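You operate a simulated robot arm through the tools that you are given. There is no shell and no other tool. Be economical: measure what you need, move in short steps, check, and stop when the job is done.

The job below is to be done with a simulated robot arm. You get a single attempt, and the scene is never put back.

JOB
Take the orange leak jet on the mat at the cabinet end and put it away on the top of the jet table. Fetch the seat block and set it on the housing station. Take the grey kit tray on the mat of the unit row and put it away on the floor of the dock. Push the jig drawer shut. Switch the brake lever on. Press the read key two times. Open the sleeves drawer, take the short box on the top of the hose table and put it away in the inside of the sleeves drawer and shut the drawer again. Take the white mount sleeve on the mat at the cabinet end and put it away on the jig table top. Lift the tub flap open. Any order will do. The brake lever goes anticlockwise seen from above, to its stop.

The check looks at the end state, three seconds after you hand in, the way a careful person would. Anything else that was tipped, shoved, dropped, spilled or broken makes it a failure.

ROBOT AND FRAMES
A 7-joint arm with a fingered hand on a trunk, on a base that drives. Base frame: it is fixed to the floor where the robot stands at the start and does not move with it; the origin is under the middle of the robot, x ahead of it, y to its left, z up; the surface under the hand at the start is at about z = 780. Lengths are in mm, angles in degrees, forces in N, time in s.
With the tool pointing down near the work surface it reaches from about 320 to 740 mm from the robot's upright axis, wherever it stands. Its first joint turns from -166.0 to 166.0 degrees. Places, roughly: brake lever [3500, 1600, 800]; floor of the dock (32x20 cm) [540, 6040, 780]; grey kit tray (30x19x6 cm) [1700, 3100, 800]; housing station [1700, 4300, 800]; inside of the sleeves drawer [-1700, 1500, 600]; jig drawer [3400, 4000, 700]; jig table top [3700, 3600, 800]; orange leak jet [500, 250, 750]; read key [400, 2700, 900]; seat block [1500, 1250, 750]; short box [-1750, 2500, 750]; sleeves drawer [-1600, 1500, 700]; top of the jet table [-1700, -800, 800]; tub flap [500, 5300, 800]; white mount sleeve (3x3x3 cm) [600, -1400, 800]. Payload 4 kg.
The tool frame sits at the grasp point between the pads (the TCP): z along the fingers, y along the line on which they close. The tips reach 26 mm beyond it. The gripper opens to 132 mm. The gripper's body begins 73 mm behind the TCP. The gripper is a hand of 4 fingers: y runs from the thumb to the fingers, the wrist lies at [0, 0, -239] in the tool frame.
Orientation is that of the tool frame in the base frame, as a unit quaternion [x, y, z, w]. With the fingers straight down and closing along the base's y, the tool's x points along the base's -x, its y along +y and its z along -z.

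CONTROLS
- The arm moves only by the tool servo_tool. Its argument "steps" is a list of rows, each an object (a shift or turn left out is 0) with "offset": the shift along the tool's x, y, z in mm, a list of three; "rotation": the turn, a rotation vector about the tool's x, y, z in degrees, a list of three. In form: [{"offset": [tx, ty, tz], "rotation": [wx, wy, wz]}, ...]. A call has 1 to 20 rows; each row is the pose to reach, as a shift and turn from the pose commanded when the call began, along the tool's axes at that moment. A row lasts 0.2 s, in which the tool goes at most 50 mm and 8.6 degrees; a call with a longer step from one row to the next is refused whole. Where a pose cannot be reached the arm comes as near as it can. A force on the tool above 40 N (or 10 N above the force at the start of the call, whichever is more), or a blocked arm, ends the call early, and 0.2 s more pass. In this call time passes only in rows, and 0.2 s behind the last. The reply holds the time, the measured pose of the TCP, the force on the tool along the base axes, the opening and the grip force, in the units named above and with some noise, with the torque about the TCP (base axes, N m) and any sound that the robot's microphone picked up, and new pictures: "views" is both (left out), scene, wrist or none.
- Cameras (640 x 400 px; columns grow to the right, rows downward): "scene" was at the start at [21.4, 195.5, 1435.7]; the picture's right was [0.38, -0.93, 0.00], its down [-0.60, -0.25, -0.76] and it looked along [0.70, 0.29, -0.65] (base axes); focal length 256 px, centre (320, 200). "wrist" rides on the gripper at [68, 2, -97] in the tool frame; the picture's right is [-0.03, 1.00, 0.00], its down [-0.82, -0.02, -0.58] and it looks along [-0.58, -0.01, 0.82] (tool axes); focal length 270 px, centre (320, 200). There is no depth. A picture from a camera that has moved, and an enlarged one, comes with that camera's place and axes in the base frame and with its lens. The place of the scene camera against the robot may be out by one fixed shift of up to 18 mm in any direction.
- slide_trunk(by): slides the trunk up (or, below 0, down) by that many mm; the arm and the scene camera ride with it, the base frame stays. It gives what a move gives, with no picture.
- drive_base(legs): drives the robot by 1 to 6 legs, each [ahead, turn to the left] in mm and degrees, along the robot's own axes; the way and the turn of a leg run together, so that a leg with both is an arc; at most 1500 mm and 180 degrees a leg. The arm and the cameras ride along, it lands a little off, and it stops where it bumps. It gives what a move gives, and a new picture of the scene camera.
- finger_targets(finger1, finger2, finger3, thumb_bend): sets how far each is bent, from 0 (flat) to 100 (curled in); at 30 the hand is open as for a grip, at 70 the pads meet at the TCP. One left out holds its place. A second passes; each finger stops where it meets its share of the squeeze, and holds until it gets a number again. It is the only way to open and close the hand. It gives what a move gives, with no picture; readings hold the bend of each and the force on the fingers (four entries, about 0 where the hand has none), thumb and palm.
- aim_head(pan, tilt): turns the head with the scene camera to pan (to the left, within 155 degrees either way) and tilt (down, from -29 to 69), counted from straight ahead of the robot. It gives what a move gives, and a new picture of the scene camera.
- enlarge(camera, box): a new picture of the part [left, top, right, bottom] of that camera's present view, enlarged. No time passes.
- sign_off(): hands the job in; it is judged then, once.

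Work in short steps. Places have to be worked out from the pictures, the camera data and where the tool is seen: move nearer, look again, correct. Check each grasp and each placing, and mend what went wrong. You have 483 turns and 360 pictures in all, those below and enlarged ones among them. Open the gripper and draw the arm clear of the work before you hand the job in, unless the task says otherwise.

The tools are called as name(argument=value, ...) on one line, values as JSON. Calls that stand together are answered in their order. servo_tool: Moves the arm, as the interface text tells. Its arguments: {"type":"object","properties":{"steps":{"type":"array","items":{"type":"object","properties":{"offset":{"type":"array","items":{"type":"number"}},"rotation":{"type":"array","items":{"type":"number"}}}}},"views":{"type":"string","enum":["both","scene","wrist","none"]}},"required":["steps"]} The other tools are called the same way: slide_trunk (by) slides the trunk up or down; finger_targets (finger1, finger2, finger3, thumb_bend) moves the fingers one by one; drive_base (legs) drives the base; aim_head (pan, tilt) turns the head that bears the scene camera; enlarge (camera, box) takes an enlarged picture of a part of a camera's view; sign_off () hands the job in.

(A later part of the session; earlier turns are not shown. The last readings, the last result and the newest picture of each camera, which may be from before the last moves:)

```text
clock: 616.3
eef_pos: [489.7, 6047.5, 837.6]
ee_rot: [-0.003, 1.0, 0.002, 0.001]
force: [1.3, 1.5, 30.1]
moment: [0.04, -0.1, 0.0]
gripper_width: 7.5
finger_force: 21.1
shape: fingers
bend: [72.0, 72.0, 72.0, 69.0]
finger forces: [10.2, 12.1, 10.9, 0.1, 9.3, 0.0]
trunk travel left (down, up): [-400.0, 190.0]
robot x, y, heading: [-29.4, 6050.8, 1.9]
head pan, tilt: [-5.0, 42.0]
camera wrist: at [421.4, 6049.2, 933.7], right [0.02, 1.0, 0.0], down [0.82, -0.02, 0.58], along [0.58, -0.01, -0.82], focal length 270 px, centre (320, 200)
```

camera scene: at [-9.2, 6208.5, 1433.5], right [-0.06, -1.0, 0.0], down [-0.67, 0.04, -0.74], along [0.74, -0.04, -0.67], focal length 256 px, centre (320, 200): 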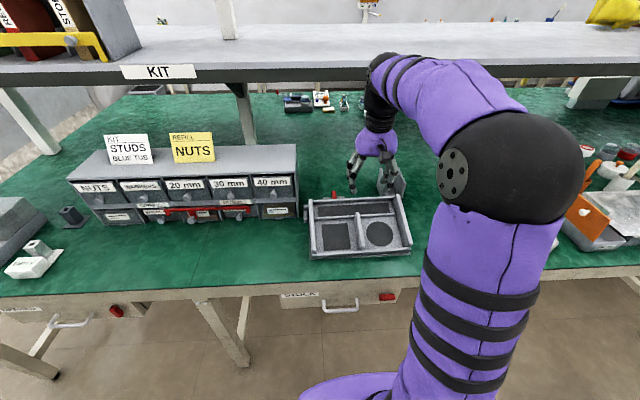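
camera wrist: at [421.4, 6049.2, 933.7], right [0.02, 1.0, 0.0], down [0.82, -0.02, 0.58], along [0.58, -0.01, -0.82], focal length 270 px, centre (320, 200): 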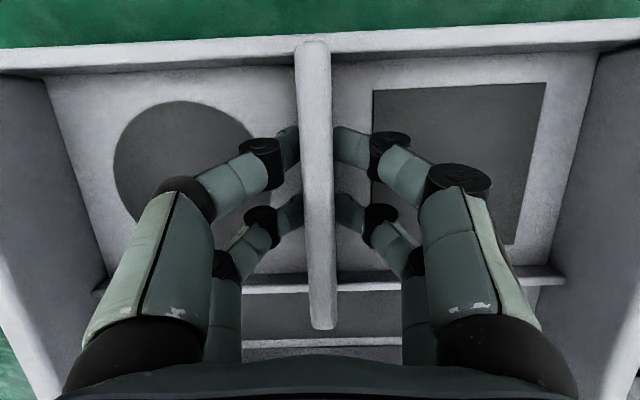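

By the side view, the rail front is at x ≈ 626 and the tray's base needs about 10 mm more toward me. I lift, shift a further 10 mm, and lower again.

servo_tool(steps=[{"offset": [0, 0, -20]}, {"offset": [0, 0, -45]}, {"offset": [10, 0, -50], "rotation": [0, 0, 0.8]}], views="wrist")

servo_tool(steps=[{"offset": [0, 0, 20]}, {"offset": [0, 0, 36]}, {"offset": [0, 0, 42]}], views="none")

servo_tool(steps=[{"offset": [0, 0, 4]}, {"offset": [0, 0, 8]}], views="wrist")

```text
clock: 617.1
eef_pos: [479.3, 6047.5, 886.3]
ee_rot: [0.005, 1.0, 0.002, -0.001]
force: [-1.0, -0.4, -3.9]
moment: [-0.04, 0.14, 0.0]
gripper_width: 8.4
finger_force: 12.4
shape: fingers
bend: [71.0, 70.0, 71.0, 69.0]
finger forces: [6.7, 5.6, 6.0, 0.0, 6.4, 0.1]
trunk travel left (down, up): [-400.0, 190.0]
robot x, y, heading: [-32.8, 6051.7, 1.8]
head pan, tilt: [-5.0, 42.0]
camera wrist: at [412.4, 6049.5, 982.2], right [0.03, 1.0, 0.0], down [0.82, -0.03, 0.57], along [0.57, -0.02, -0.82], focal length 270 px, centre (320, 200)
```

wrist: 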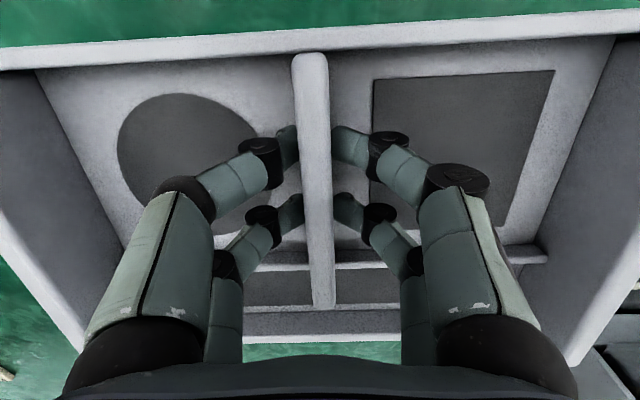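

```text
clock: 617.9
eef_pos: [479.7, 6048.5, 843.6]
ee_rot: [0.004, 1.0, 0.002, -0.002]
force: [-0.4, 0.3, -3.4]
moment: [0.02, 0.12, 0.0]
gripper_width: 8.3
finger_force: 11.9
shape: fingers
bend: [71.0, 70.0, 71.0, 69.0]
finger forces: [6.6, 5.6, 5.9, 0.1, 6.2, 0.0]
trunk travel left (down, up): [-400.0, 190.0]
robot x, y, heading: [-32.7, 6053.0, 1.6]
head pan, tilt: [-5.0, 42.0]
```

```text
clock: 618.5
eef_pos: [479.8, 6048.8, 835.9]
ee_rot: [0.004, 1.0, 0.002, -0.002]
force: [0.6, -0.6, -4.6]
moment: [0.02, 0.14, -0.03]
gripper_width: 8.5
finger_force: 11.7
shape: fingers
bend: [71.0, 70.0, 71.0, 69.0]
finger forces: [6.6, 5.6, 5.9, 0.1, 6.3, 0.0]
trunk travel left (down, up): [-400.0, 190.0]
robot x, y, heading: [-31.1, 6053.4, 1.9]
head pan, tilt: [-5.0, 42.0]
camera wrist: at [412.2, 6050.1, 932.2], right [0.03, 1.0, 0.0], down [0.82, -0.03, 0.58], along [0.57, -0.02, -0.82], focal length 270 px, centre (320, 200)
```

wrist: 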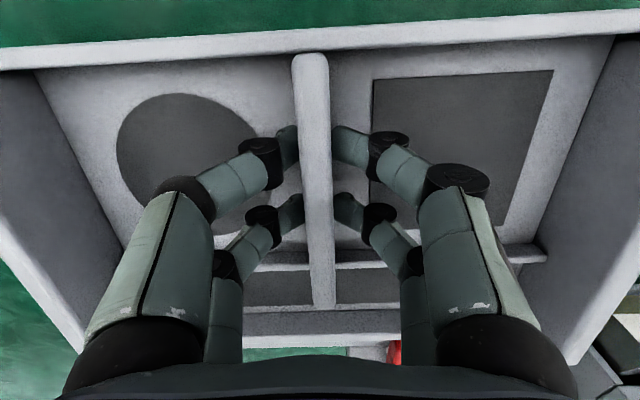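

No contact at the old height: it now clears the rail. I continue down to the plate.

servo_tool(steps=[{"offset": [0, 0, 4]}, {"offset": [0, 0, 7]}], views="none")

servo_tool(steps=[{"offset": [0, 0, 3]}, {"offset": [0, 0, 6]}], views="none")

servo_tool(steps=[{"offset": [0, 0, 2]}, {"offset": [0, 0, 5]}], views="wrist")

```text
clock: 619.1
eef_pos: [479.4, 6047.5, 830.3]
ee_rot: [0.004, 1.0, 0.002, -0.001]
force: [0.6, 0.3, -2.6]
moment: [-0.05, 0.27, 0.01]
gripper_width: 8.3
finger_force: 13.5
shape: fingers
bend: [71.0, 70.0, 71.0, 69.0]
finger forces: [7.6, 5.3, 5.4, 0.1, 7.6, 0.0]
trunk travel left (down, up): [-400.0, 190.0]
robot x, y, heading: [-32.3, 6052.8, 1.7]
head pan, tilt: [-5.0, 42.0]
```

```text
clock: 619.7
eef_pos: [479.6, 6047.0, 825.2]
ee_rot: [0.004, 1.0, 0.002, 0.001]
force: [-1.3, 0.5, 16.0]
moment: [-0.02, 0.24, 0.01]
gripper_width: 7.7
finger_force: 17.0
shape: fingers
bend: [72.0, 70.0, 71.0, 69.0]
finger forces: [9.6, 7.3, 7.9, 0.1, 9.3, 0.1]
trunk travel left (down, up): [-400.0, 190.0]
robot x, y, heading: [-34.8, 6053.1, 1.9]
head pan, tilt: [-5.0, 42.0]
```

```text
clock: 620.3
eef_pos: [480.5, 6046.9, 821.1]
ee_rot: [0.004, 1.0, 0.001, 0.002]
force: [2.0, -0.2, 29.3]
moment: [-0.05, 0.0, 0.0]
gripper_width: 7.7
finger_force: 20.4
shape: fingers
bend: [72.0, 72.0, 72.0, 69.0]
finger forces: [9.9, 10.2, 11.1, 0.1, 9.7, 0.0]
trunk travel left (down, up): [-400.0, 190.0]
robot x, y, heading: [-33.0, 6052.2, 1.9]
head pan, tilt: [-5.0, 42.0]
camera wrist: at [411.6, 6050.3, 916.4], right [0.03, 1.0, 0.0], down [0.81, -0.03, 0.58], along [0.58, -0.02, -0.81], focal length 270 px, centre (320, 200)
```

wrist: 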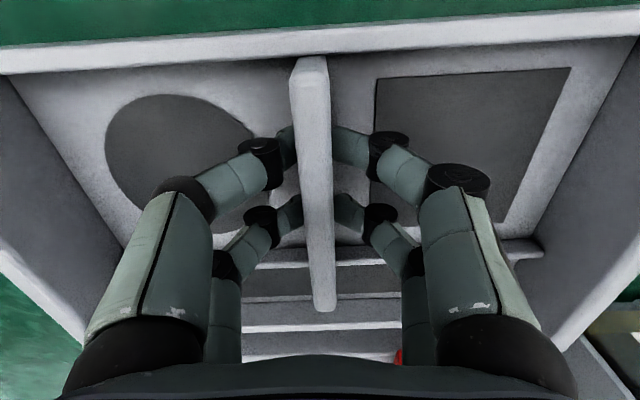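

It is now down on the plate, 25 mm lower than before. I ease the pressure, nudge it 4 mm toward the rail, release, and check.

servo_tool(steps=[{"offset": [0, 0, -4]}, {"offset": [-4, 0, -4]}], views="none")

finger_targets(finger1=50, finger2=50, finger3=50, thumb_bend=50)

servo_tool(steps=[{"offset": [0, 0, -25]}, {"offset": [0, 0, -70]}, {"offset": [0, 0, -115]}, {"offset": [0, 0, -160]}, {"offset": [0, 0, -205]}, {"offset": [0, 0, -230]}], views="wrist")

drive_base(legs=[[-330, 0], [0, -91], [650, 0]])

aim_head(pan=135, tilt=30)

enlarge(camera="scene", box=[290, 140, 450, 260])

```text
clock: 620.9
eef_pos: [480.0, 6048.6, 821.9]
ee_rot: [0.005, 1.0, 0.001, -0.003]
force: [-4.7, 0.4, 11.6]
moment: [0.0, 0.0, 0.0]
gripper_width: 8.0
finger_force: 15.3
shape: fingers
bend: [72.0, 71.0, 72.0, 69.0]
finger forces: [7.5, 8.4, 8.5, 0.1, 7.1, 0.1]
trunk travel left (down, up): [-400.0, 190.0]
robot x, y, heading: [-31.5, 6052.5, 1.6]
head pan, tilt: [-5.0, 42.0]
```

```text
clock: 621.9
eef_pos: [483.9, 6049.1, 822.3]
ee_rot: [0.005, 1.0, 0.002, -0.002]
force: [0.5, 0.0, 0.1]
moment: [0.05, -0.02, 0.0]
gripper_width: 65.1
finger_force: 0.2
shape: fingers
bend: [50.0, 50.0, 50.0, 50.0]
finger forces: [0.0, 0.1, 0.1, 0.1, 0.0, 0.0]
trunk travel left (down, up): [-400.0, 190.0]
robot x, y, heading: [-34.9, 6051.7, 1.5]
head pan, tilt: [-5.0, 42.0]
```

```text
clock: 623.3
eef_pos: [482.9, 6048.0, 1053.5]
ee_rot: [0.004, 1.0, 0.001, -0.002]
force: [-0.3, 0.1, 1.2]
moment: [0.01, -0.01, -0.01]
gripper_width: 65.4
finger_force: 0.1
shape: fingers
bend: [50.0, 50.0, 50.0, 50.0]
finger forces: [0.0, 0.1, 0.0, 0.1, 0.0, 0.0]
trunk travel left (down, up): [-400.0, 190.0]
robot x, y, heading: [-29.3, 6051.4, 1.9]
head pan, tilt: [-5.0, 42.0]
camera wrist: at [415.7, 6049.9, 1149.1], right [0.03, 1.0, 0.0], down [0.82, -0.03, 0.57], along [0.57, -0.02, -0.82], focal length 270 px, centre (320, 200)
```

wrist: 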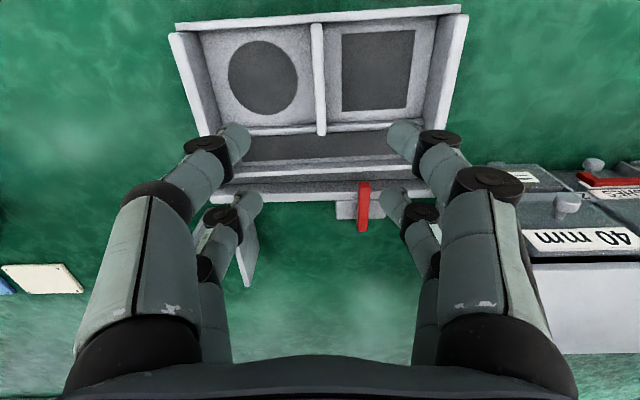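

```text
clock: 633.0
eef_pos: [-369.4, 4878.0, 1052.4]
ee_rot: [0.716, 0.698, 0.002, 0.001]
force: [0.1, 0.3, 0.1]
moment: [0.0, -0.01, 0.0]
gripper_width: 65.1
finger_force: 0.0
shape: fingers
bend: [50.0, 50.0, 50.0, 50.0]
finger forces: [0.0, 0.1, 0.0, 0.1, 0.0, 0.1]
trunk travel left (down, up): [-400.0, 190.0]
robot x, y, heading: [-358.8, 5391.3, -89.1]
head pan, tilt: [-5.0, 42.0]
camera scene: at [-207.2, 5380.7, 1433.5], right [-1.0, 0.07, 0.0], down [0.05, 0.67, -0.74], along [-0.05, -0.74, -0.67], focal length 256 px, centre (320, 200)
```

scene: 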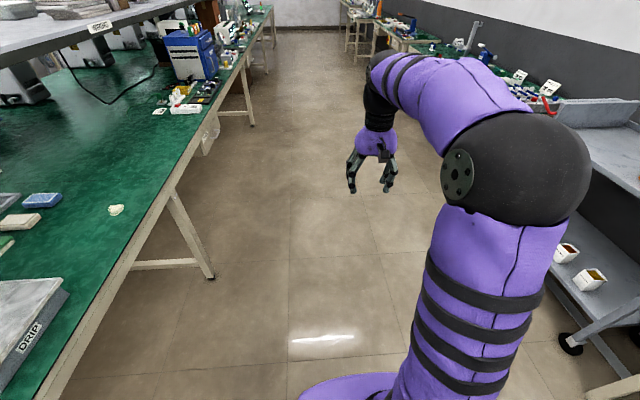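

```text
clock: 635.2
eef_pos: [-369.7, 4877.7, 1052.4]
ee_rot: [0.716, 0.698, 0.002, 0.001]
force: [0.6, -0.2, -0.1]
moment: [-0.02, 0.0, -0.01]
gripper_width: 65.2
finger_force: 0.1
shape: fingers
bend: [50.0, 50.0, 50.0, 50.0]
finger forces: [0.0, 0.1, 0.0, 0.1, 0.0, 0.0]
trunk travel left (down, up): [-400.0, 190.0]
robot x, y, heading: [-354.1, 5391.6, -88.9]
head pan, tilt: [135.0, 30.0]
camera scene: at [-138.0, 5528.8, 1451.8], right [0.72, -0.7, 0.0], down [-0.35, -0.36, -0.87], along [0.6, 0.62, -0.5], focal length 256 px, centre (320, 200)
```

scene: 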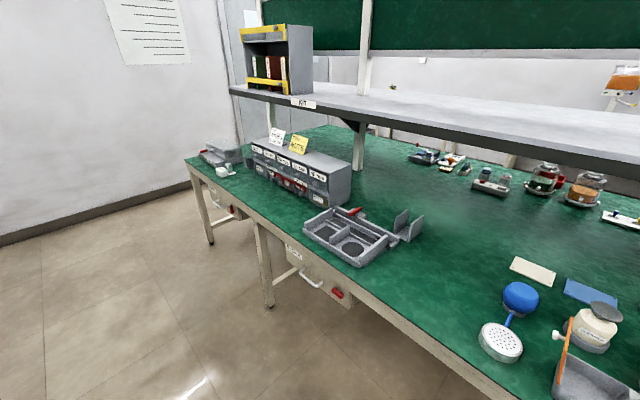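

```text
3.33 times, centred on (370, 200) of scene
camera zoom: at [-138.0, 5528.8, 1451.8], right [0.72, -0.7, 0.0], down [-0.35, -0.36, -0.87], along [0.6, 0.62, -0.5], focal length 853 px, centre (153, 200)
```

zoom: 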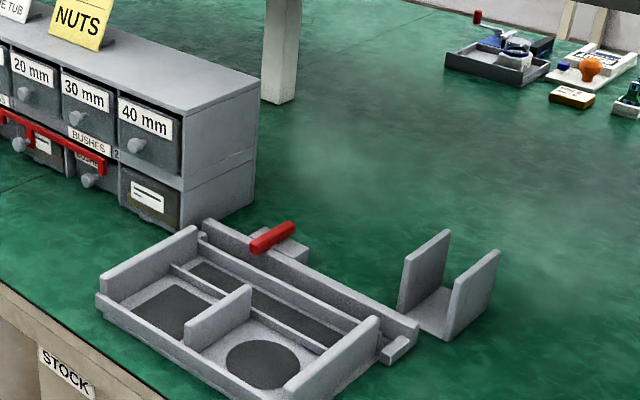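

Flat now, with the rail fully visible behind it. I check the front edge too.

enlarge(camera="scene", box=[290, 200, 410, 280])

```text
5.00 times, centred on (350, 240) of scene
camera zoom: at [-138.0, 5528.8, 1451.8], right [0.72, -0.7, 0.0], down [-0.35, -0.36, -0.87], along [0.6, 0.62, -0.5], focal length 1280 px, centre (170, 0)
```

zoom: 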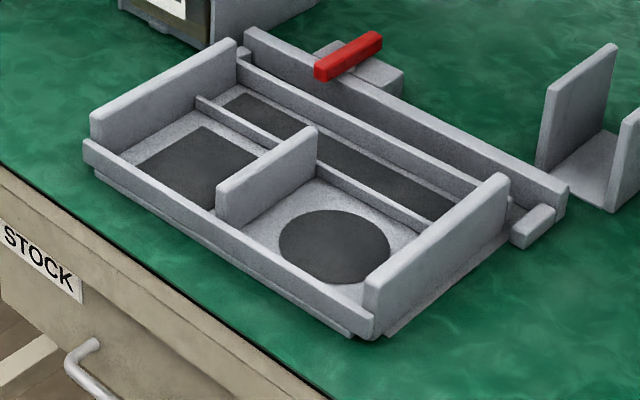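

The tray is properly docked. Now the white mount sleeve at (600, -1400): I drive south along the west aisle.

drive_base(legs=[[0, -0.8], [1500, 0], [1500, 0], [1500, 0], [1500, 0], [790, 0]])

drive_base(legs=[[0, 90]])

aim_head(pan=0, tilt=35)

```text
clock: 668.0
eef_pos: [-324.3, -1929.5, 1052.9]
ee_rot: [0.715, 0.699, 0.002, 0.001]
force: [0.4, 0.0, -0.2]
moment: [0.01, 0.0, 0.02]
gripper_width: 65.6
finger_force: 0.1
shape: fingers
bend: [50.0, 50.0, 50.0, 50.0]
finger forces: [0.0, 0.0, 0.0, 0.0, 0.1, 0.0]
trunk travel left (down, up): [-400.0, 190.0]
robot x, y, heading: [-311.4, -1416.2, -89.1]
head pan, tilt: [135.0, 30.0]
camera scene: at [-95.0, -1277.8, 1451.8], right [0.72, -0.7, 0.0], down [-0.35, -0.36, -0.87], along [0.6, 0.62, -0.5], focal length 256 px, centre (320, 200)
```

scene: 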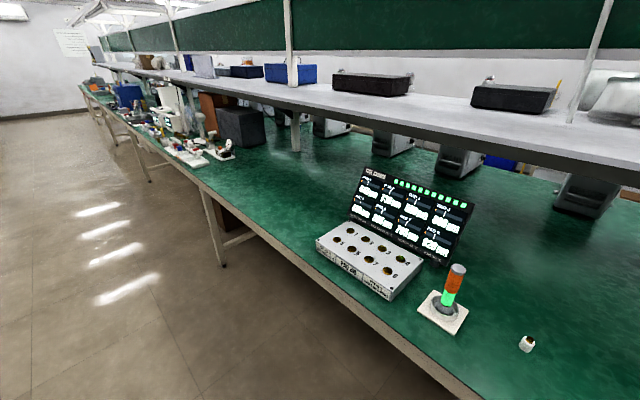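

```text
clock: 672.6
eef_pos: [202.0, -1422.4, 1052.5]
ee_rot: [0.006, 1.0, 0.002, -0.001]
force: [-0.2, 0.4, -0.5]
moment: [0.02, 0.01, -0.02]
gripper_width: 65.6
finger_force: 0.1
shape: fingers
bend: [50.0, 50.0, 50.0, 50.0]
finger forces: [0.1, 0.0, 0.0, 0.0, 0.0, 0.0]
trunk travel left (down, up): [-400.0, 190.0]
robot x, y, heading: [-311.2, -1416.3, 1.4]
head pan, tilt: [135.0, 30.0]
camera scene: at [-439.3, -1191.9, 1451.8], right [0.69, 0.73, 0.0], down [0.36, -0.34, -0.87], along [-0.63, 0.6, -0.5], focal length 256 px, centre (320, 200)
```

scene: 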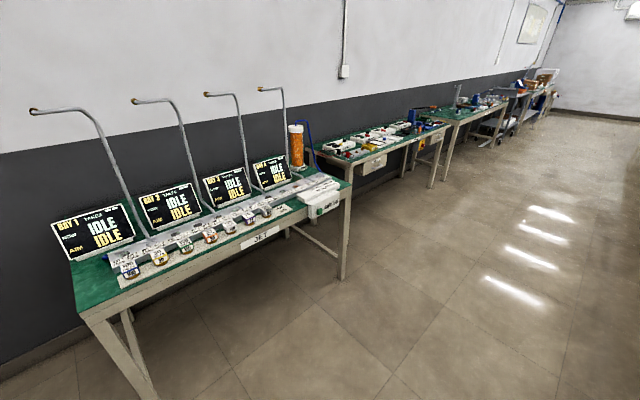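

```text
clock: 674.8
eef_pos: [202.2, -1422.3, 1052.0]
ee_rot: [0.006, 1.0, 0.002, -0.001]
force: [-0.3, 0.1, 0.0]
moment: [0.02, 0.03, -0.02]
gripper_width: 65.2
finger_force: 0.1
shape: fingers
bend: [50.0, 50.0, 50.0, 50.0]
finger forces: [0.1, 0.1, 0.0, 0.0, 0.0, 0.0]
trunk travel left (down, up): [-400.0, 190.0]
robot x, y, heading: [-314.1, -1419.2, 1.6]
head pan, tilt: [0.0, 35.0]
camera scene: at [-285.6, -1251.7, 1444.0], right [0.03, -1.0, 0.0], down [-0.57, -0.02, -0.82], along [0.82, 0.02, -0.57], focal length 256 px, centre (320, 200)
```

scene: 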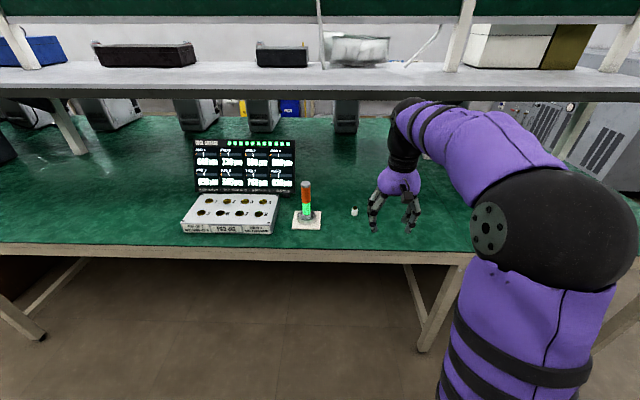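

The small white sleeve is at about (570, -1390). I drive nearer and look with the wrist camera.

drive_base(legs=[[270, 0]])

enlarge(camera="wrist", box=[0, 0, 640, 400])

enlarge(camera="wrist", box=[280, 180, 400, 260])

```text
clock: 676.7
eef_pos: [472.8, -1415.4, 1053.9]
ee_rot: [0.006, 1.0, 0.002, -0.001]
force: [0.0, 0.2, 0.6]
moment: [0.0, -0.01, -0.02]
gripper_width: 65.4
finger_force: 0.0
shape: fingers
bend: [50.0, 50.0, 50.0, 50.0]
finger forces: [0.0, 0.0, 0.0, 0.1, 0.1, 0.0]
trunk travel left (down, up): [-400.0, 190.0]
robot x, y, heading: [-43.8, -1410.2, 1.6]
head pan, tilt: [0.0, 35.0]
camera scene: at [-14.8, -1244.5, 1444.0], right [0.03, -1.0, 0.0], down [-0.57, -0.02, -0.82], along [0.82, 0.02, -0.57], focal length 256 px, centre (320, 200)
```

scene: 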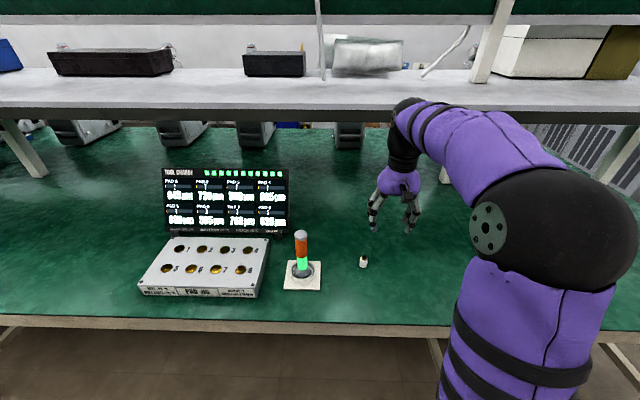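

```text
1.00 times, centred on (320, 200) of wrist (not enlarged: the box is as wide or as high as the picture)
camera zoom: at [405.2, -1412.5, 1148.5], right [0.04, 1.0, 0.0], down [0.82, -0.03, 0.58], along [0.58, -0.02, -0.82], focal length 270 px, centre (320, 200)
```

zoom: 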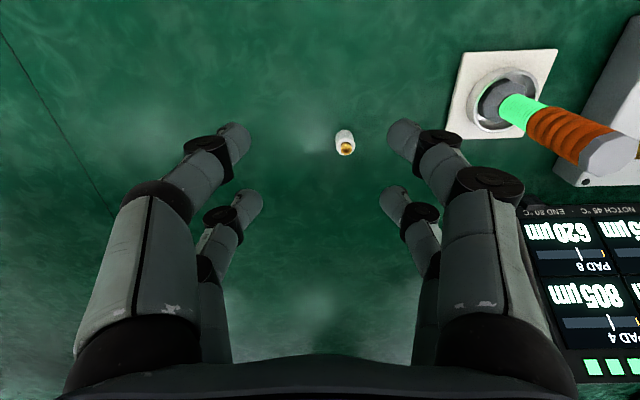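

```text
5.00 times, centred on (340, 220) of wrist
camera zoom: at [405.2, -1412.5, 1148.5], right [0.04, 1.0, 0.0], down [0.82, -0.03, 0.58], along [0.58, -0.02, -0.82], focal length 1351 px, centre (220, 100)
```

zoom: 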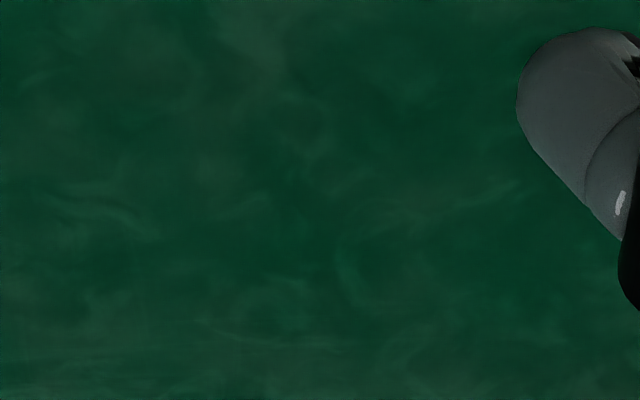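

servo_tool(steps=[{"offset": [-33, 11, 20]}, {"offset": [-66, 22, 50]}, {"offset": [-99, 33, 80]}, {"offset": [-99, 33, 120]}], views="wrist")

enlarge(camera="wrist", box=[280, 40, 380, 140])

```text
clock: 677.7
eef_pos: [573.6, -1381.9, 930.9]
ee_rot: [0.008, 1.0, 0.002, -0.002]
force: [-0.3, -1.4, -0.1]
moment: [-0.01, -0.02, 0.0]
gripper_width: 65.2
finger_force: 0.1
shape: fingers
bend: [50.0, 50.0, 50.0, 50.0]
finger forces: [0.0, 0.0, 0.0, 0.0, 0.0, 0.1]
trunk travel left (down, up): [-400.0, 190.0]
robot x, y, heading: [-40.2, -1405.6, 1.5]
head pan, tilt: [0.0, 35.0]
camera wrist: at [505.7, -1380.1, 1027.2], right [0.04, 1.0, 0.0], down [0.82, -0.03, 0.58], along [0.57, -0.02, -0.82], focal length 270 px, centre (320, 200)
```

wrist: 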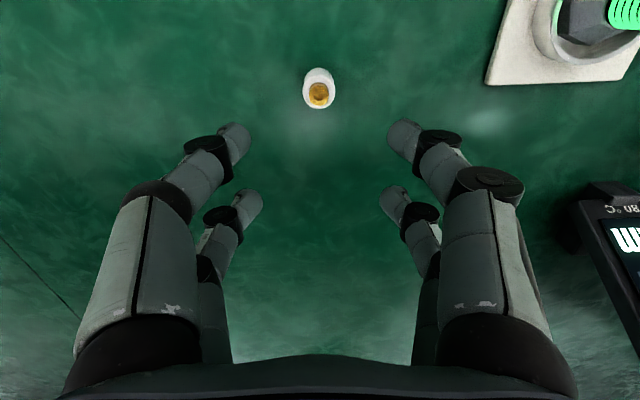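

```text
4.00 times, centred on (330, 90) of wrist
camera zoom: at [505.7, -1380.1, 1027.2], right [0.04, 1.0, 0.0], down [0.82, -0.03, 0.58], along [0.57, -0.02, -0.82], focal length 1081 px, centre (280, 640)
```

zoom: 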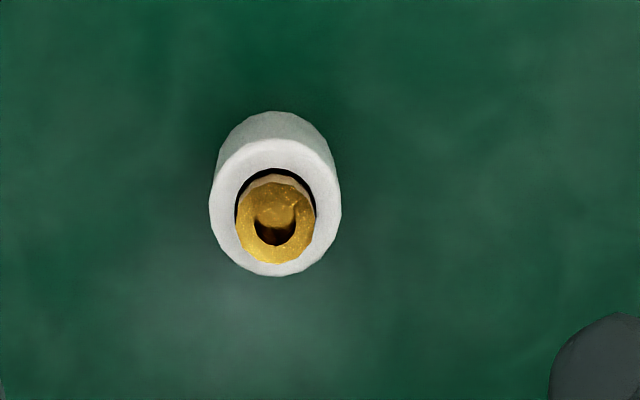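

The sleeve is an upright cylinder of 25 mm at (555, -1383), in line with the near finger pair. I go down to z = 818 and grip gently.

servo_tool(steps=[{"offset": [0, -1, 40]}, {"offset": [0, -1, 80]}, {"offset": [0, -1, 104]}, {"offset": [0, -1, 113]}], views="wrist")

finger_targets(finger1=75, finger2=70, finger3=70, thumb_bend=72)

enlarge(camera="wrist", box=[200, 60, 440, 240])

```text
clock: 678.7
eef_pos: [572.0, -1383.9, 818.2]
ee_rot: [0.007, 1.0, 0.002, -0.002]
force: [0.4, -0.7, 0.4]
moment: [0.0, -0.01, -0.02]
gripper_width: 65.3
finger_force: 0.0
shape: fingers
bend: [50.0, 50.0, 50.0, 50.0]
finger forces: [0.1, 0.0, 0.0, 0.1, 0.1, 0.0]
trunk travel left (down, up): [-400.0, 190.0]
robot x, y, heading: [-40.9, -1408.6, 1.3]
head pan, tilt: [0.0, 35.0]
camera wrist: at [504.1, -1381.4, 914.9], right [0.04, 1.0, 0.0], down [0.82, -0.03, 0.58], along [0.58, -0.02, -0.82], focal length 270 px, centre (320, 200)
```

wrist: 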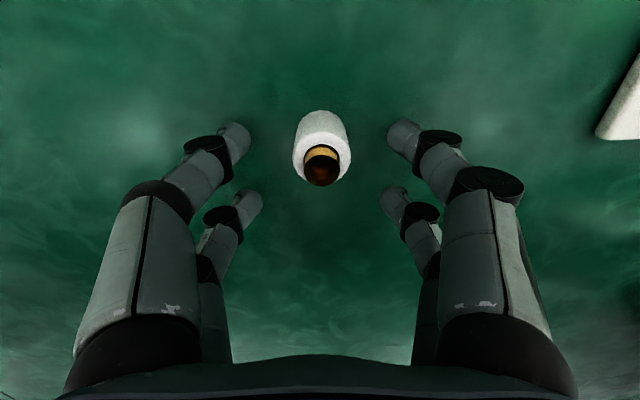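

```text
clock: 679.7
eef_pos: [571.6, -1384.4, 819.9]
ee_rot: [0.007, 1.0, 0.002, -0.001]
force: [-0.1, 0.0, -0.1]
moment: [-0.05, 0.01, 0.02]
gripper_width: 19.4
finger_force: 7.4
shape: fingers
bend: [63.0, 70.0, 70.0, 68.0]
finger forces: [7.3, 0.1, 0.0, 0.0, 7.5, 0.0]
trunk travel left (down, up): [-400.0, 190.0]
robot x, y, heading: [-43.1, -1403.7, 1.6]
head pan, tilt: [0.0, 35.0]
```

```text
2.22 times, centred on (320, 150) of wrist
camera zoom: at [504.1, -1381.3, 915.2], right [0.04, 1.0, 0.0], down [0.82, -0.03, 0.58], along [0.58, -0.02, -0.82], focal length 601 px, centre (320, 311)
```

zoom: 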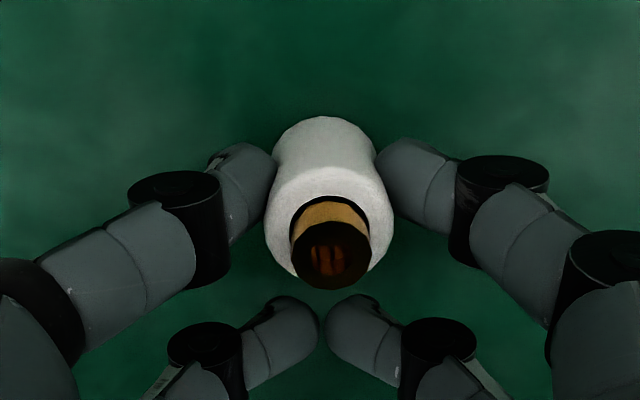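

The sleeve is held. I lift, retract, back away, and take the known northern route round to the jig table.

servo_tool(steps=[{"offset": [0, 0, -20]}, {"offset": [0, 0, -60]}, {"offset": [0, 0, -105]}, {"offset": [0, 0, -150]}, {"offset": [30, 0, -185]}, {"offset": [60, 0, -220]}, {"offset": [100, 0, -230]}, {"offset": [140, 0, -230]}], views="wrist")

drive_base(legs=[[-330, 0], [0, 88.5], [1500, 0], [1500, 0], [1500, 0], [1500, 0]])

```text
clock: 681.5
eef_pos: [431.6, -1382.3, 1049.6]
ee_rot: [0.008, 1.0, 0.001, -0.001]
force: [0.4, 0.0, -0.2]
moment: [-0.02, 0.02, -0.02]
gripper_width: 19.2
finger_force: 7.1
shape: fingers
bend: [63.0, 70.0, 70.0, 68.0]
finger forces: [7.2, 0.0, 0.0, 0.1, 7.4, 0.0]
trunk travel left (down, up): [-400.0, 190.0]
robot x, y, heading: [-40.9, -1406.3, 1.6]
head pan, tilt: [0.0, 35.0]
camera wrist: at [364.8, -1380.0, 1145.1], right [0.04, 1.0, 0.0], down [0.82, -0.03, 0.58], along [0.58, -0.02, -0.82], focal length 270 px, centre (320, 200)
```

wrist: 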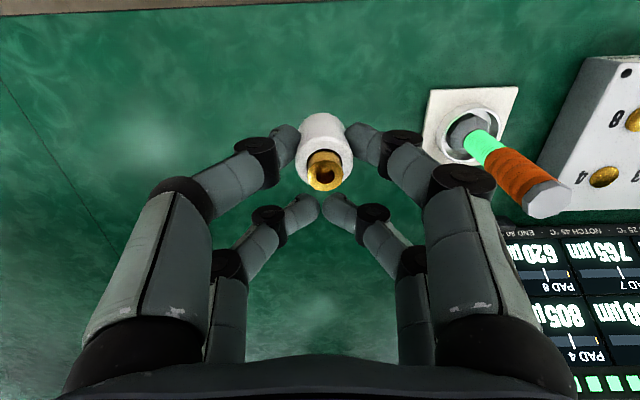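

```text
clock: 716.1
eef_pos: [-344.0, 5084.6, 1049.1]
ee_rot: [-0.689, 0.725, 0.0, -0.002]
force: [0.0, 0.8, 0.0]
moment: [0.01, 0.02, -0.02]
gripper_width: 19.1
finger_force: 7.3
shape: fingers
bend: [63.0, 70.0, 70.0, 68.0]
finger forces: [7.0, 0.0, 0.1, 0.1, 7.2, 0.0]
trunk travel left (down, up): [-400.0, 190.0]
robot x, y, heading: [-338.5, 4610.5, 89.4]
head pan, tilt: [0.0, 35.0]
camera scene: at [-484.7, 4649.0, 1444.0], right [1.0, -0.01, 0.0], down [-0.01, -0.57, -0.82], along [0.01, 0.82, -0.57], focal length 256 px, centre (320, 200)
```

scene: 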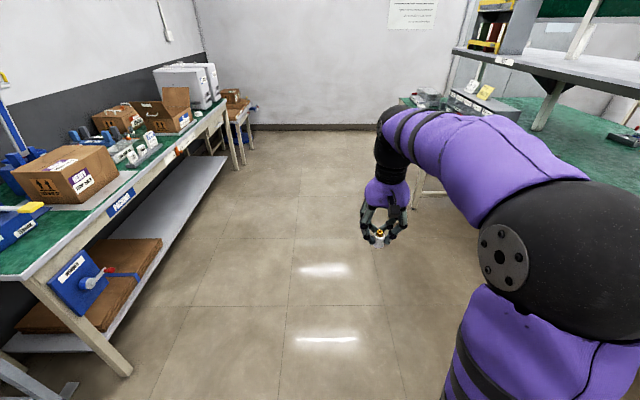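

Still firmly held. I continue north, then east round the bench end.

drive_base(legs=[[1500, 0], [1500, 0], [330, 0], [0, -89.4], [1500, 0], [1450, 0]])

drive_base(legs=[[0, -90], [1500, 0], [1500, 0], [1000, 0], [0, 90]])

aim_head(pan=0, tilt=35)

```text
clock: 750.3
eef_pos: [3060.1, 8001.1, 1049.6]
ee_rot: [0.008, 1.0, 0.002, -0.001]
force: [-0.4, 0.6, 0.0]
moment: [0.01, -0.01, 0.0]
gripper_width: 18.7
finger_force: 6.8
shape: fingers
bend: [63.0, 70.0, 70.0, 68.0]
finger forces: [6.8, 0.1, 0.0, 0.0, 7.0, 0.1]
trunk travel left (down, up): [-400.0, 190.0]
robot x, y, heading: [2586.8, 7976.5, 1.2]
head pan, tilt: [0.0, 35.0]
camera scene: at [2613.9, 8139.3, 1444.0], right [0.02, -1.0, 0.0], down [-0.57, -0.01, -0.82], along [0.82, 0.02, -0.57], focal length 256 px, centre (320, 200)
```

scene: 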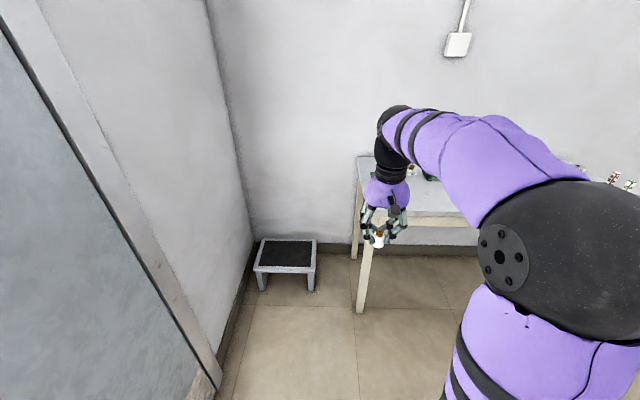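

```text
clock: 778.1
eef_pos: [3054.0, 3982.6, 1048.7]
ee_rot: [0.025, 1.0, 0.002, 0.0]
force: [0.4, 0.6, -0.6]
moment: [-0.01, -0.01, -0.03]
gripper_width: 18.4
finger_force: 6.3
shape: fingers
bend: [63.0, 70.0, 70.0, 68.0]
finger forces: [6.6, 0.0, 0.0, 0.0, 6.8, 0.0]
trunk travel left (down, up): [-400.0, 190.0]
robot x, y, heading: [2576.9, 3972.8, -0.5]
head pan, tilt: [0.0, 35.0]
camera scene: at [2611.7, 4136.6, 1444.0], right [-0.01, -1.0, 0.0], down [-0.57, 0.01, -0.82], along [0.82, -0.01, -0.57], focal length 256 px, centre (320, 200)
```

scene: 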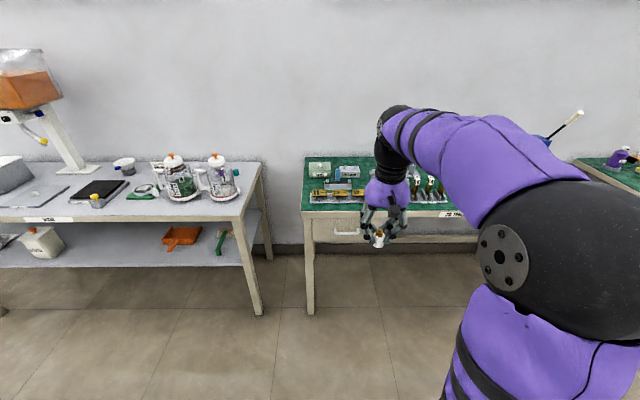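

```text
clock: 778.7
eef_pos: [3053.8, 3982.0, 1048.8]
ee_rot: [0.025, 1.0, 0.002, -0.001]
force: [0.5, 0.4, -0.4]
moment: [-0.01, 0.02, 0.01]
gripper_width: 18.3
finger_force: 6.8
shape: fingers
bend: [63.0, 70.0, 70.0, 68.0]
finger forces: [6.7, 0.1, 0.1, 0.0, 6.8, 0.0]
trunk travel left (down, up): [-400.0, 190.0]
robot x, y, heading: [2577.4, 3971.5, -0.7]
head pan, tilt: [0.0, 35.0]
camera scene: at [2611.7, 4136.7, 1444.0], right [-0.01, -1.0, 0.0], down [-0.57, 0.01, -0.82], along [0.82, -0.01, -0.57], focal length 256 px, centre (320, 200)
```

scene: 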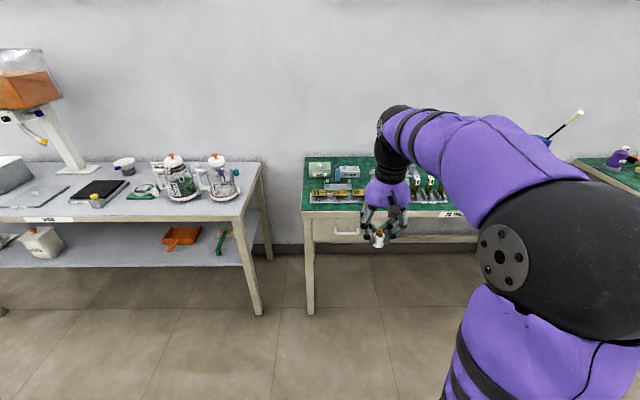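

I move on to y ≈ 3500 to see the table top.

drive_base(legs=[[0, -90], [600, 0], [0, 90.5]])

enlarge(camera="scene", box=[140, 130, 400, 260])

```text
clock: 790.6
eef_pos: [3045.8, 3372.4, 1047.5]
ee_rot: [0.031, 1.0, 0.001, -0.001]
force: [0.3, 0.1, 0.5]
moment: [-0.03, 0.0, -0.01]
gripper_width: 18.1
finger_force: 6.3
shape: fingers
bend: [64.0, 70.0, 70.0, 68.0]
finger forces: [6.4, 0.1, 0.0, 0.0, 6.6, 0.0]
trunk travel left (down, up): [-400.0, 190.0]
robot x, y, heading: [2570.1, 3367.2, -1.2]
head pan, tilt: [0.0, 35.0]
camera scene: at [2605.7, 3532.4, 1444.0], right [-0.02, -1.0, 0.0], down [-0.57, 0.01, -0.82], along [0.82, -0.02, -0.57], focal length 256 px, centre (320, 200)
```

scene: 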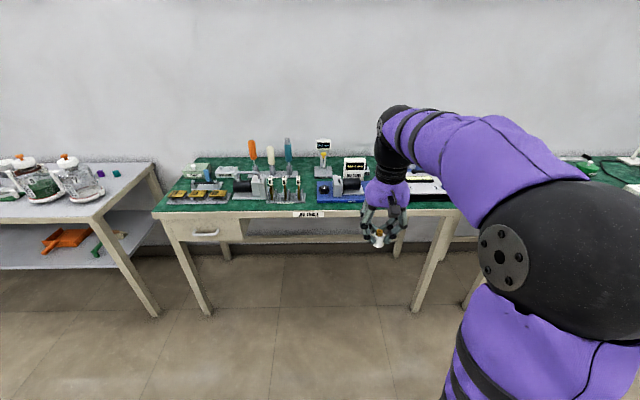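

```text
2.46 times, centred on (270, 195) of scene
camera zoom: at [2605.7, 3532.4, 1444.0], right [-0.02, -1.0, 0.0], down [-0.57, 0.01, -0.82], along [0.82, -0.02, -0.57], focal length 630 px, centre (443, 212)
```

zoom: 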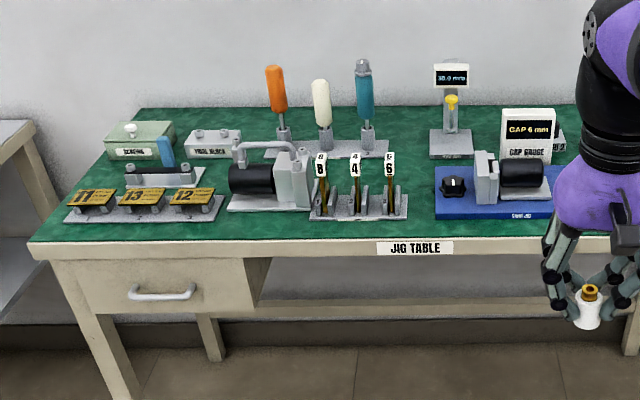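

The left part is crowded. I go on to see the right part of the table.

drive_base(legs=[[0, -89], [480, 0], [0, 90]])

enlarge(camera="scene", box=[140, 130, 400, 260])

```text
clock: 801.9
eef_pos: [3042.0, 2896.9, 1049.1]
ee_rot: [0.027, 1.0, 0.002, -0.001]
force: [0.2, -0.5, 0.0]
moment: [0.03, -0.02, 0.0]
gripper_width: 17.5
finger_force: 6.7
shape: fingers
bend: [64.0, 70.0, 70.0, 68.0]
finger forces: [6.4, 0.0, 0.0, 0.1, 6.4, 0.0]
trunk travel left (down, up): [-400.0, 190.0]
robot x, y, heading: [2564.4, 2889.1, -0.9]
head pan, tilt: [0.0, 35.0]
camera scene: at [2598.7, 3053.1, 1444.0], right [-0.01, -1.0, 0.0], down [-0.57, 0.01, -0.82], along [0.82, -0.01, -0.57], focal length 256 px, centre (320, 200)
```

scene: 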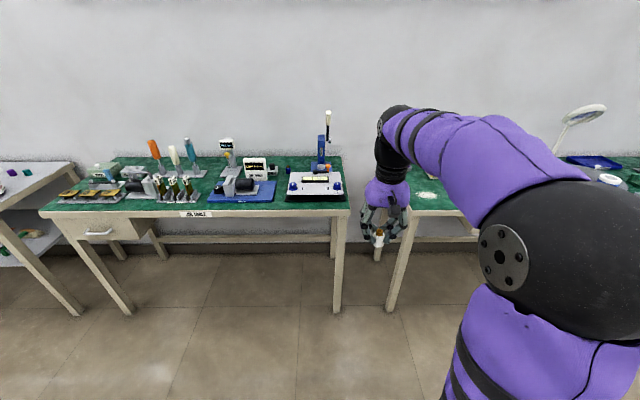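

```text
2.46 times, centred on (270, 195) of scene
camera zoom: at [2598.7, 3053.1, 1444.0], right [-0.01, -1.0, 0.0], down [-0.57, 0.01, -0.82], along [0.82, -0.01, -0.57], focal length 630 px, centre (443, 212)
```

zoom: 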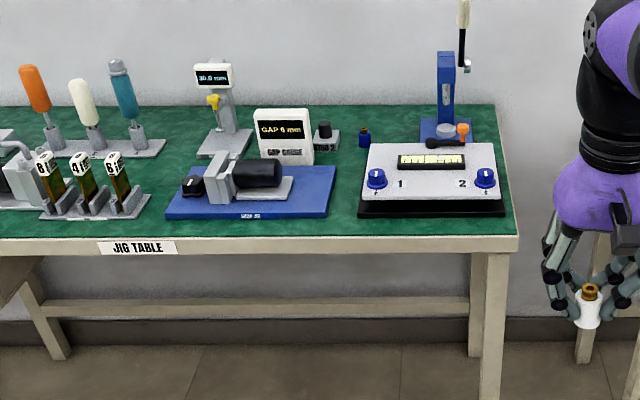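

A suitable free spot is the front strip before the low blue board (y ≈ 3300, x ≈ 3475–3535). I drive there and inspect it with the wrist camera.

drive_base(legs=[[0, 90], [400, 0], [0, -90], [400, 0]])

enlarge(camera="wrist", box=[0, 0, 640, 400])

```text
clock: 814.9
eef_pos: [3447.0, 3303.8, 1048.4]
ee_rot: [0.023, 1.0, 0.001, -0.001]
force: [0.2, 0.9, -0.4]
moment: [0.02, 0.0, 0.01]
gripper_width: 17.2
finger_force: 6.4
shape: fingers
bend: [64.0, 70.0, 70.0, 68.0]
finger forces: [6.2, 0.0, 0.1, 0.0, 6.3, 0.0]
trunk travel left (down, up): [-400.0, 190.0]
robot x, y, heading: [2972.1, 3290.1, -0.0]
head pan, tilt: [0.0, 35.0]
camera scene: at [3002.4, 3455.9, 1444.0], right [0.0, -1.0, 0.0], down [-0.57, 0.0, -0.82], along [0.82, 0.0, -0.57], focal length 256 px, centre (320, 200)
```

scene: 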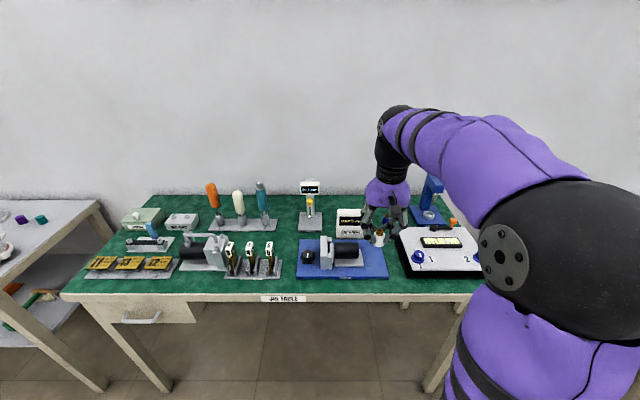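

```text
1.00 times, centred on (320, 200) of wrist (not enlarged: the box is as wide or as high as the picture)
camera zoom: at [3378.9, 3308.8, 1145.0], right [0.07, 1.0, 0.0], down [0.82, -0.06, 0.58], along [0.57, -0.04, -0.82], focal length 270 px, centre (320, 200)
```

zoom: 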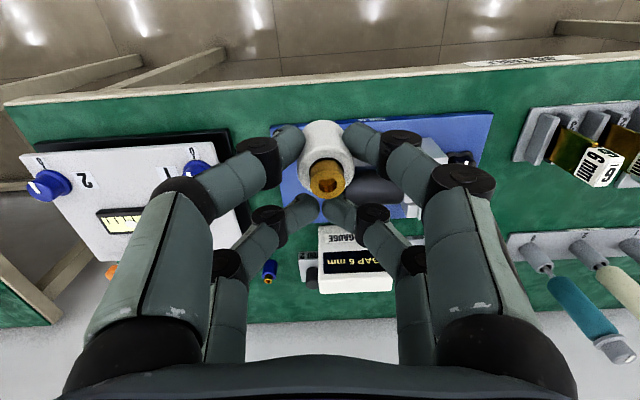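

The clear place is the front of the 50 mm gap between the blue board and the black console, about (3489, 3207). To keep the other fingers off the neighbours, I yaw the hand +90° while moving above it.

servo_tool(steps=[{"offset": [-4, -10, 0], "rotation": [0, 0, 8.3]}, {"offset": [-8, -20, 0], "rotation": [0, 0, 16.6]}, {"offset": [-13, -31, 0], "rotation": [0, 0, 25]}, {"offset": [-17, -41, 0], "rotation": [0, 0, 33.3]}, {"offset": [-21, -52, 0], "rotation": [0, 0, 41.6]}, {"offset": [-26, -62, 0], "rotation": [0, 0, 50]}, {"offset": [-30, -72, 0], "rotation": [0, 0, 58.3]}, {"offset": [-34, -83, 0], "rotation": [0, 0, 66.6]}, {"offset": [-39, -93, 0], "rotation": [0, 0, 75]}, {"offset": [-43, -104, 0], "rotation": [0, 0, 82]}, {"offset": [-47, -114, 0], "rotation": [0, 0, 87.4]}], views="both")

```text
clock: 817.3
eef_pos: [3488.8, 3187.7, 1048.7]
ee_rot: [0.708, 0.707, 0.002, -0.002]
force: [0.9, 0.4, 0.5]
moment: [0.0, 0.02, 0.0]
gripper_width: 17.2
finger_force: 6.5
shape: fingers
bend: [64.0, 70.0, 70.0, 68.0]
finger forces: [6.3, 0.1, 0.0, 0.0, 6.3, 0.1]
trunk travel left (down, up): [-400.0, 190.0]
robot x, y, heading: [2971.4, 3295.5, -0.2]
head pan, tilt: [0.0, 35.0]
camera scene: at [3002.3, 3455.9, 1444.0], right [0.0, -1.0, 0.0], down [-0.57, 0.0, -0.82], along [0.82, 0.0, -0.57], focal length 256 px, centre (320, 200)
camera wrist: at [3491.0, 3256.1, 1143.8], right [1.0, -0.03, 0.0], down [-0.02, -0.82, 0.57], along [-0.02, -0.57, -0.82], focal length 270 px, centre (320, 200)
```

scene: 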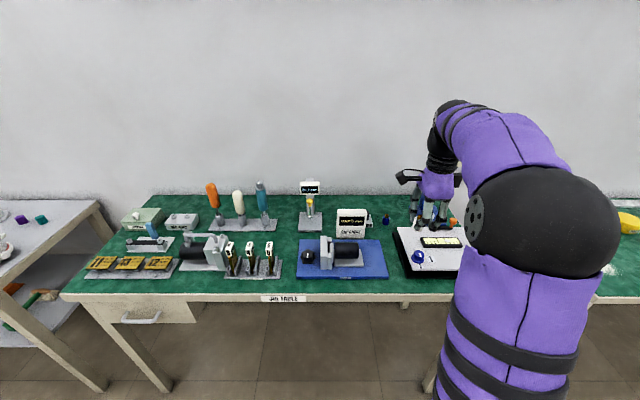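
wrist: 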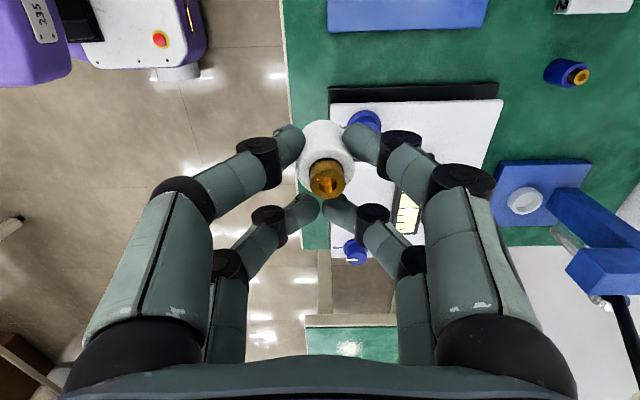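

The yaw worked. The gap spans y 3180–3241, the front strip x 3450–3497. I target the sleeve at (3483, 3211) and descend.

servo_tool(steps=[{"offset": [4, -9, 40]}, {"offset": [4, -9, 85]}, {"offset": [4, -9, 130]}, {"offset": [4, -9, 160]}], views="both")

enlarge(camera="scene", box=[340, 180, 480, 300])

```text
clock: 818.3
eef_pos: [3479.2, 3193.3, 888.5]
ee_rot: [0.707, 0.707, 0.001, -0.002]
force: [-0.2, 0.2, -0.6]
moment: [0.02, 0.02, -0.02]
gripper_width: 16.6
finger_force: 6.3
shape: fingers
bend: [64.0, 70.0, 70.0, 68.0]
finger forces: [6.1, 0.0, 0.0, 0.1, 6.1, 0.1]
trunk travel left (down, up): [-400.0, 190.0]
robot x, y, heading: [2974.3, 3291.6, 0.1]
head pan, tilt: [0.0, 35.0]
camera scene: at [3002.3, 3455.9, 1444.0], right [0.0, -1.0, 0.0], down [-0.57, 0.0, -0.82], along [0.82, 0.0, -0.57], focal length 256 px, centre (320, 200)
camera wrist: at [3480.7, 3260.9, 984.2], right [1.0, -0.03, 0.0], down [-0.02, -0.82, 0.57], along [-0.02, -0.57, -0.82], focal length 270 px, centre (320, 200)
```

scene: 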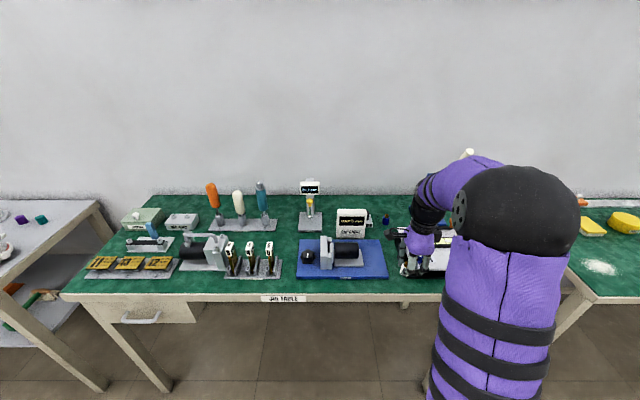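
wrist: 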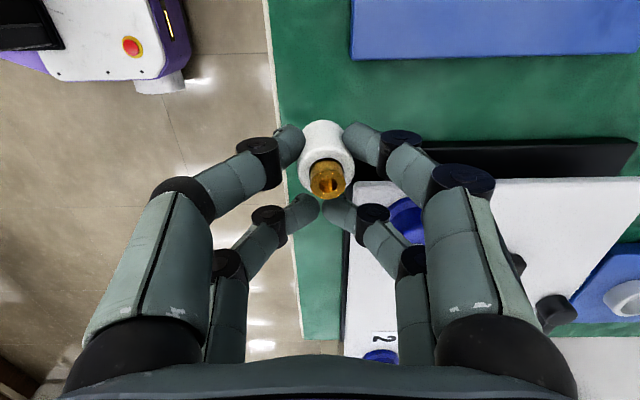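

```text
3.33 times, centred on (410, 240) of scene
camera zoom: at [3002.3, 3455.9, 1444.0], right [0.0, -1.0, 0.0], down [-0.57, 0.0, -0.82], along [0.82, 0.0, -0.57], focal length 853 px, centre (20, 67)
```

zoom: 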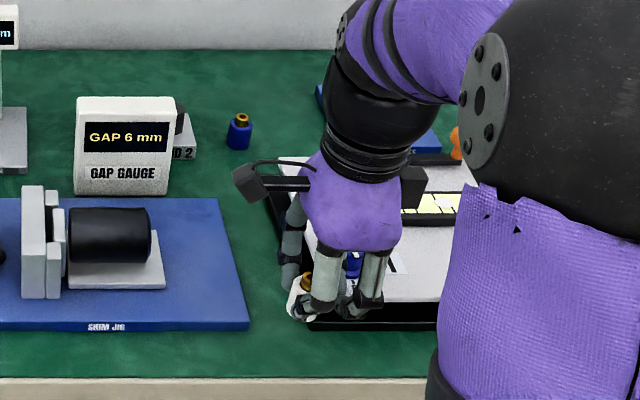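

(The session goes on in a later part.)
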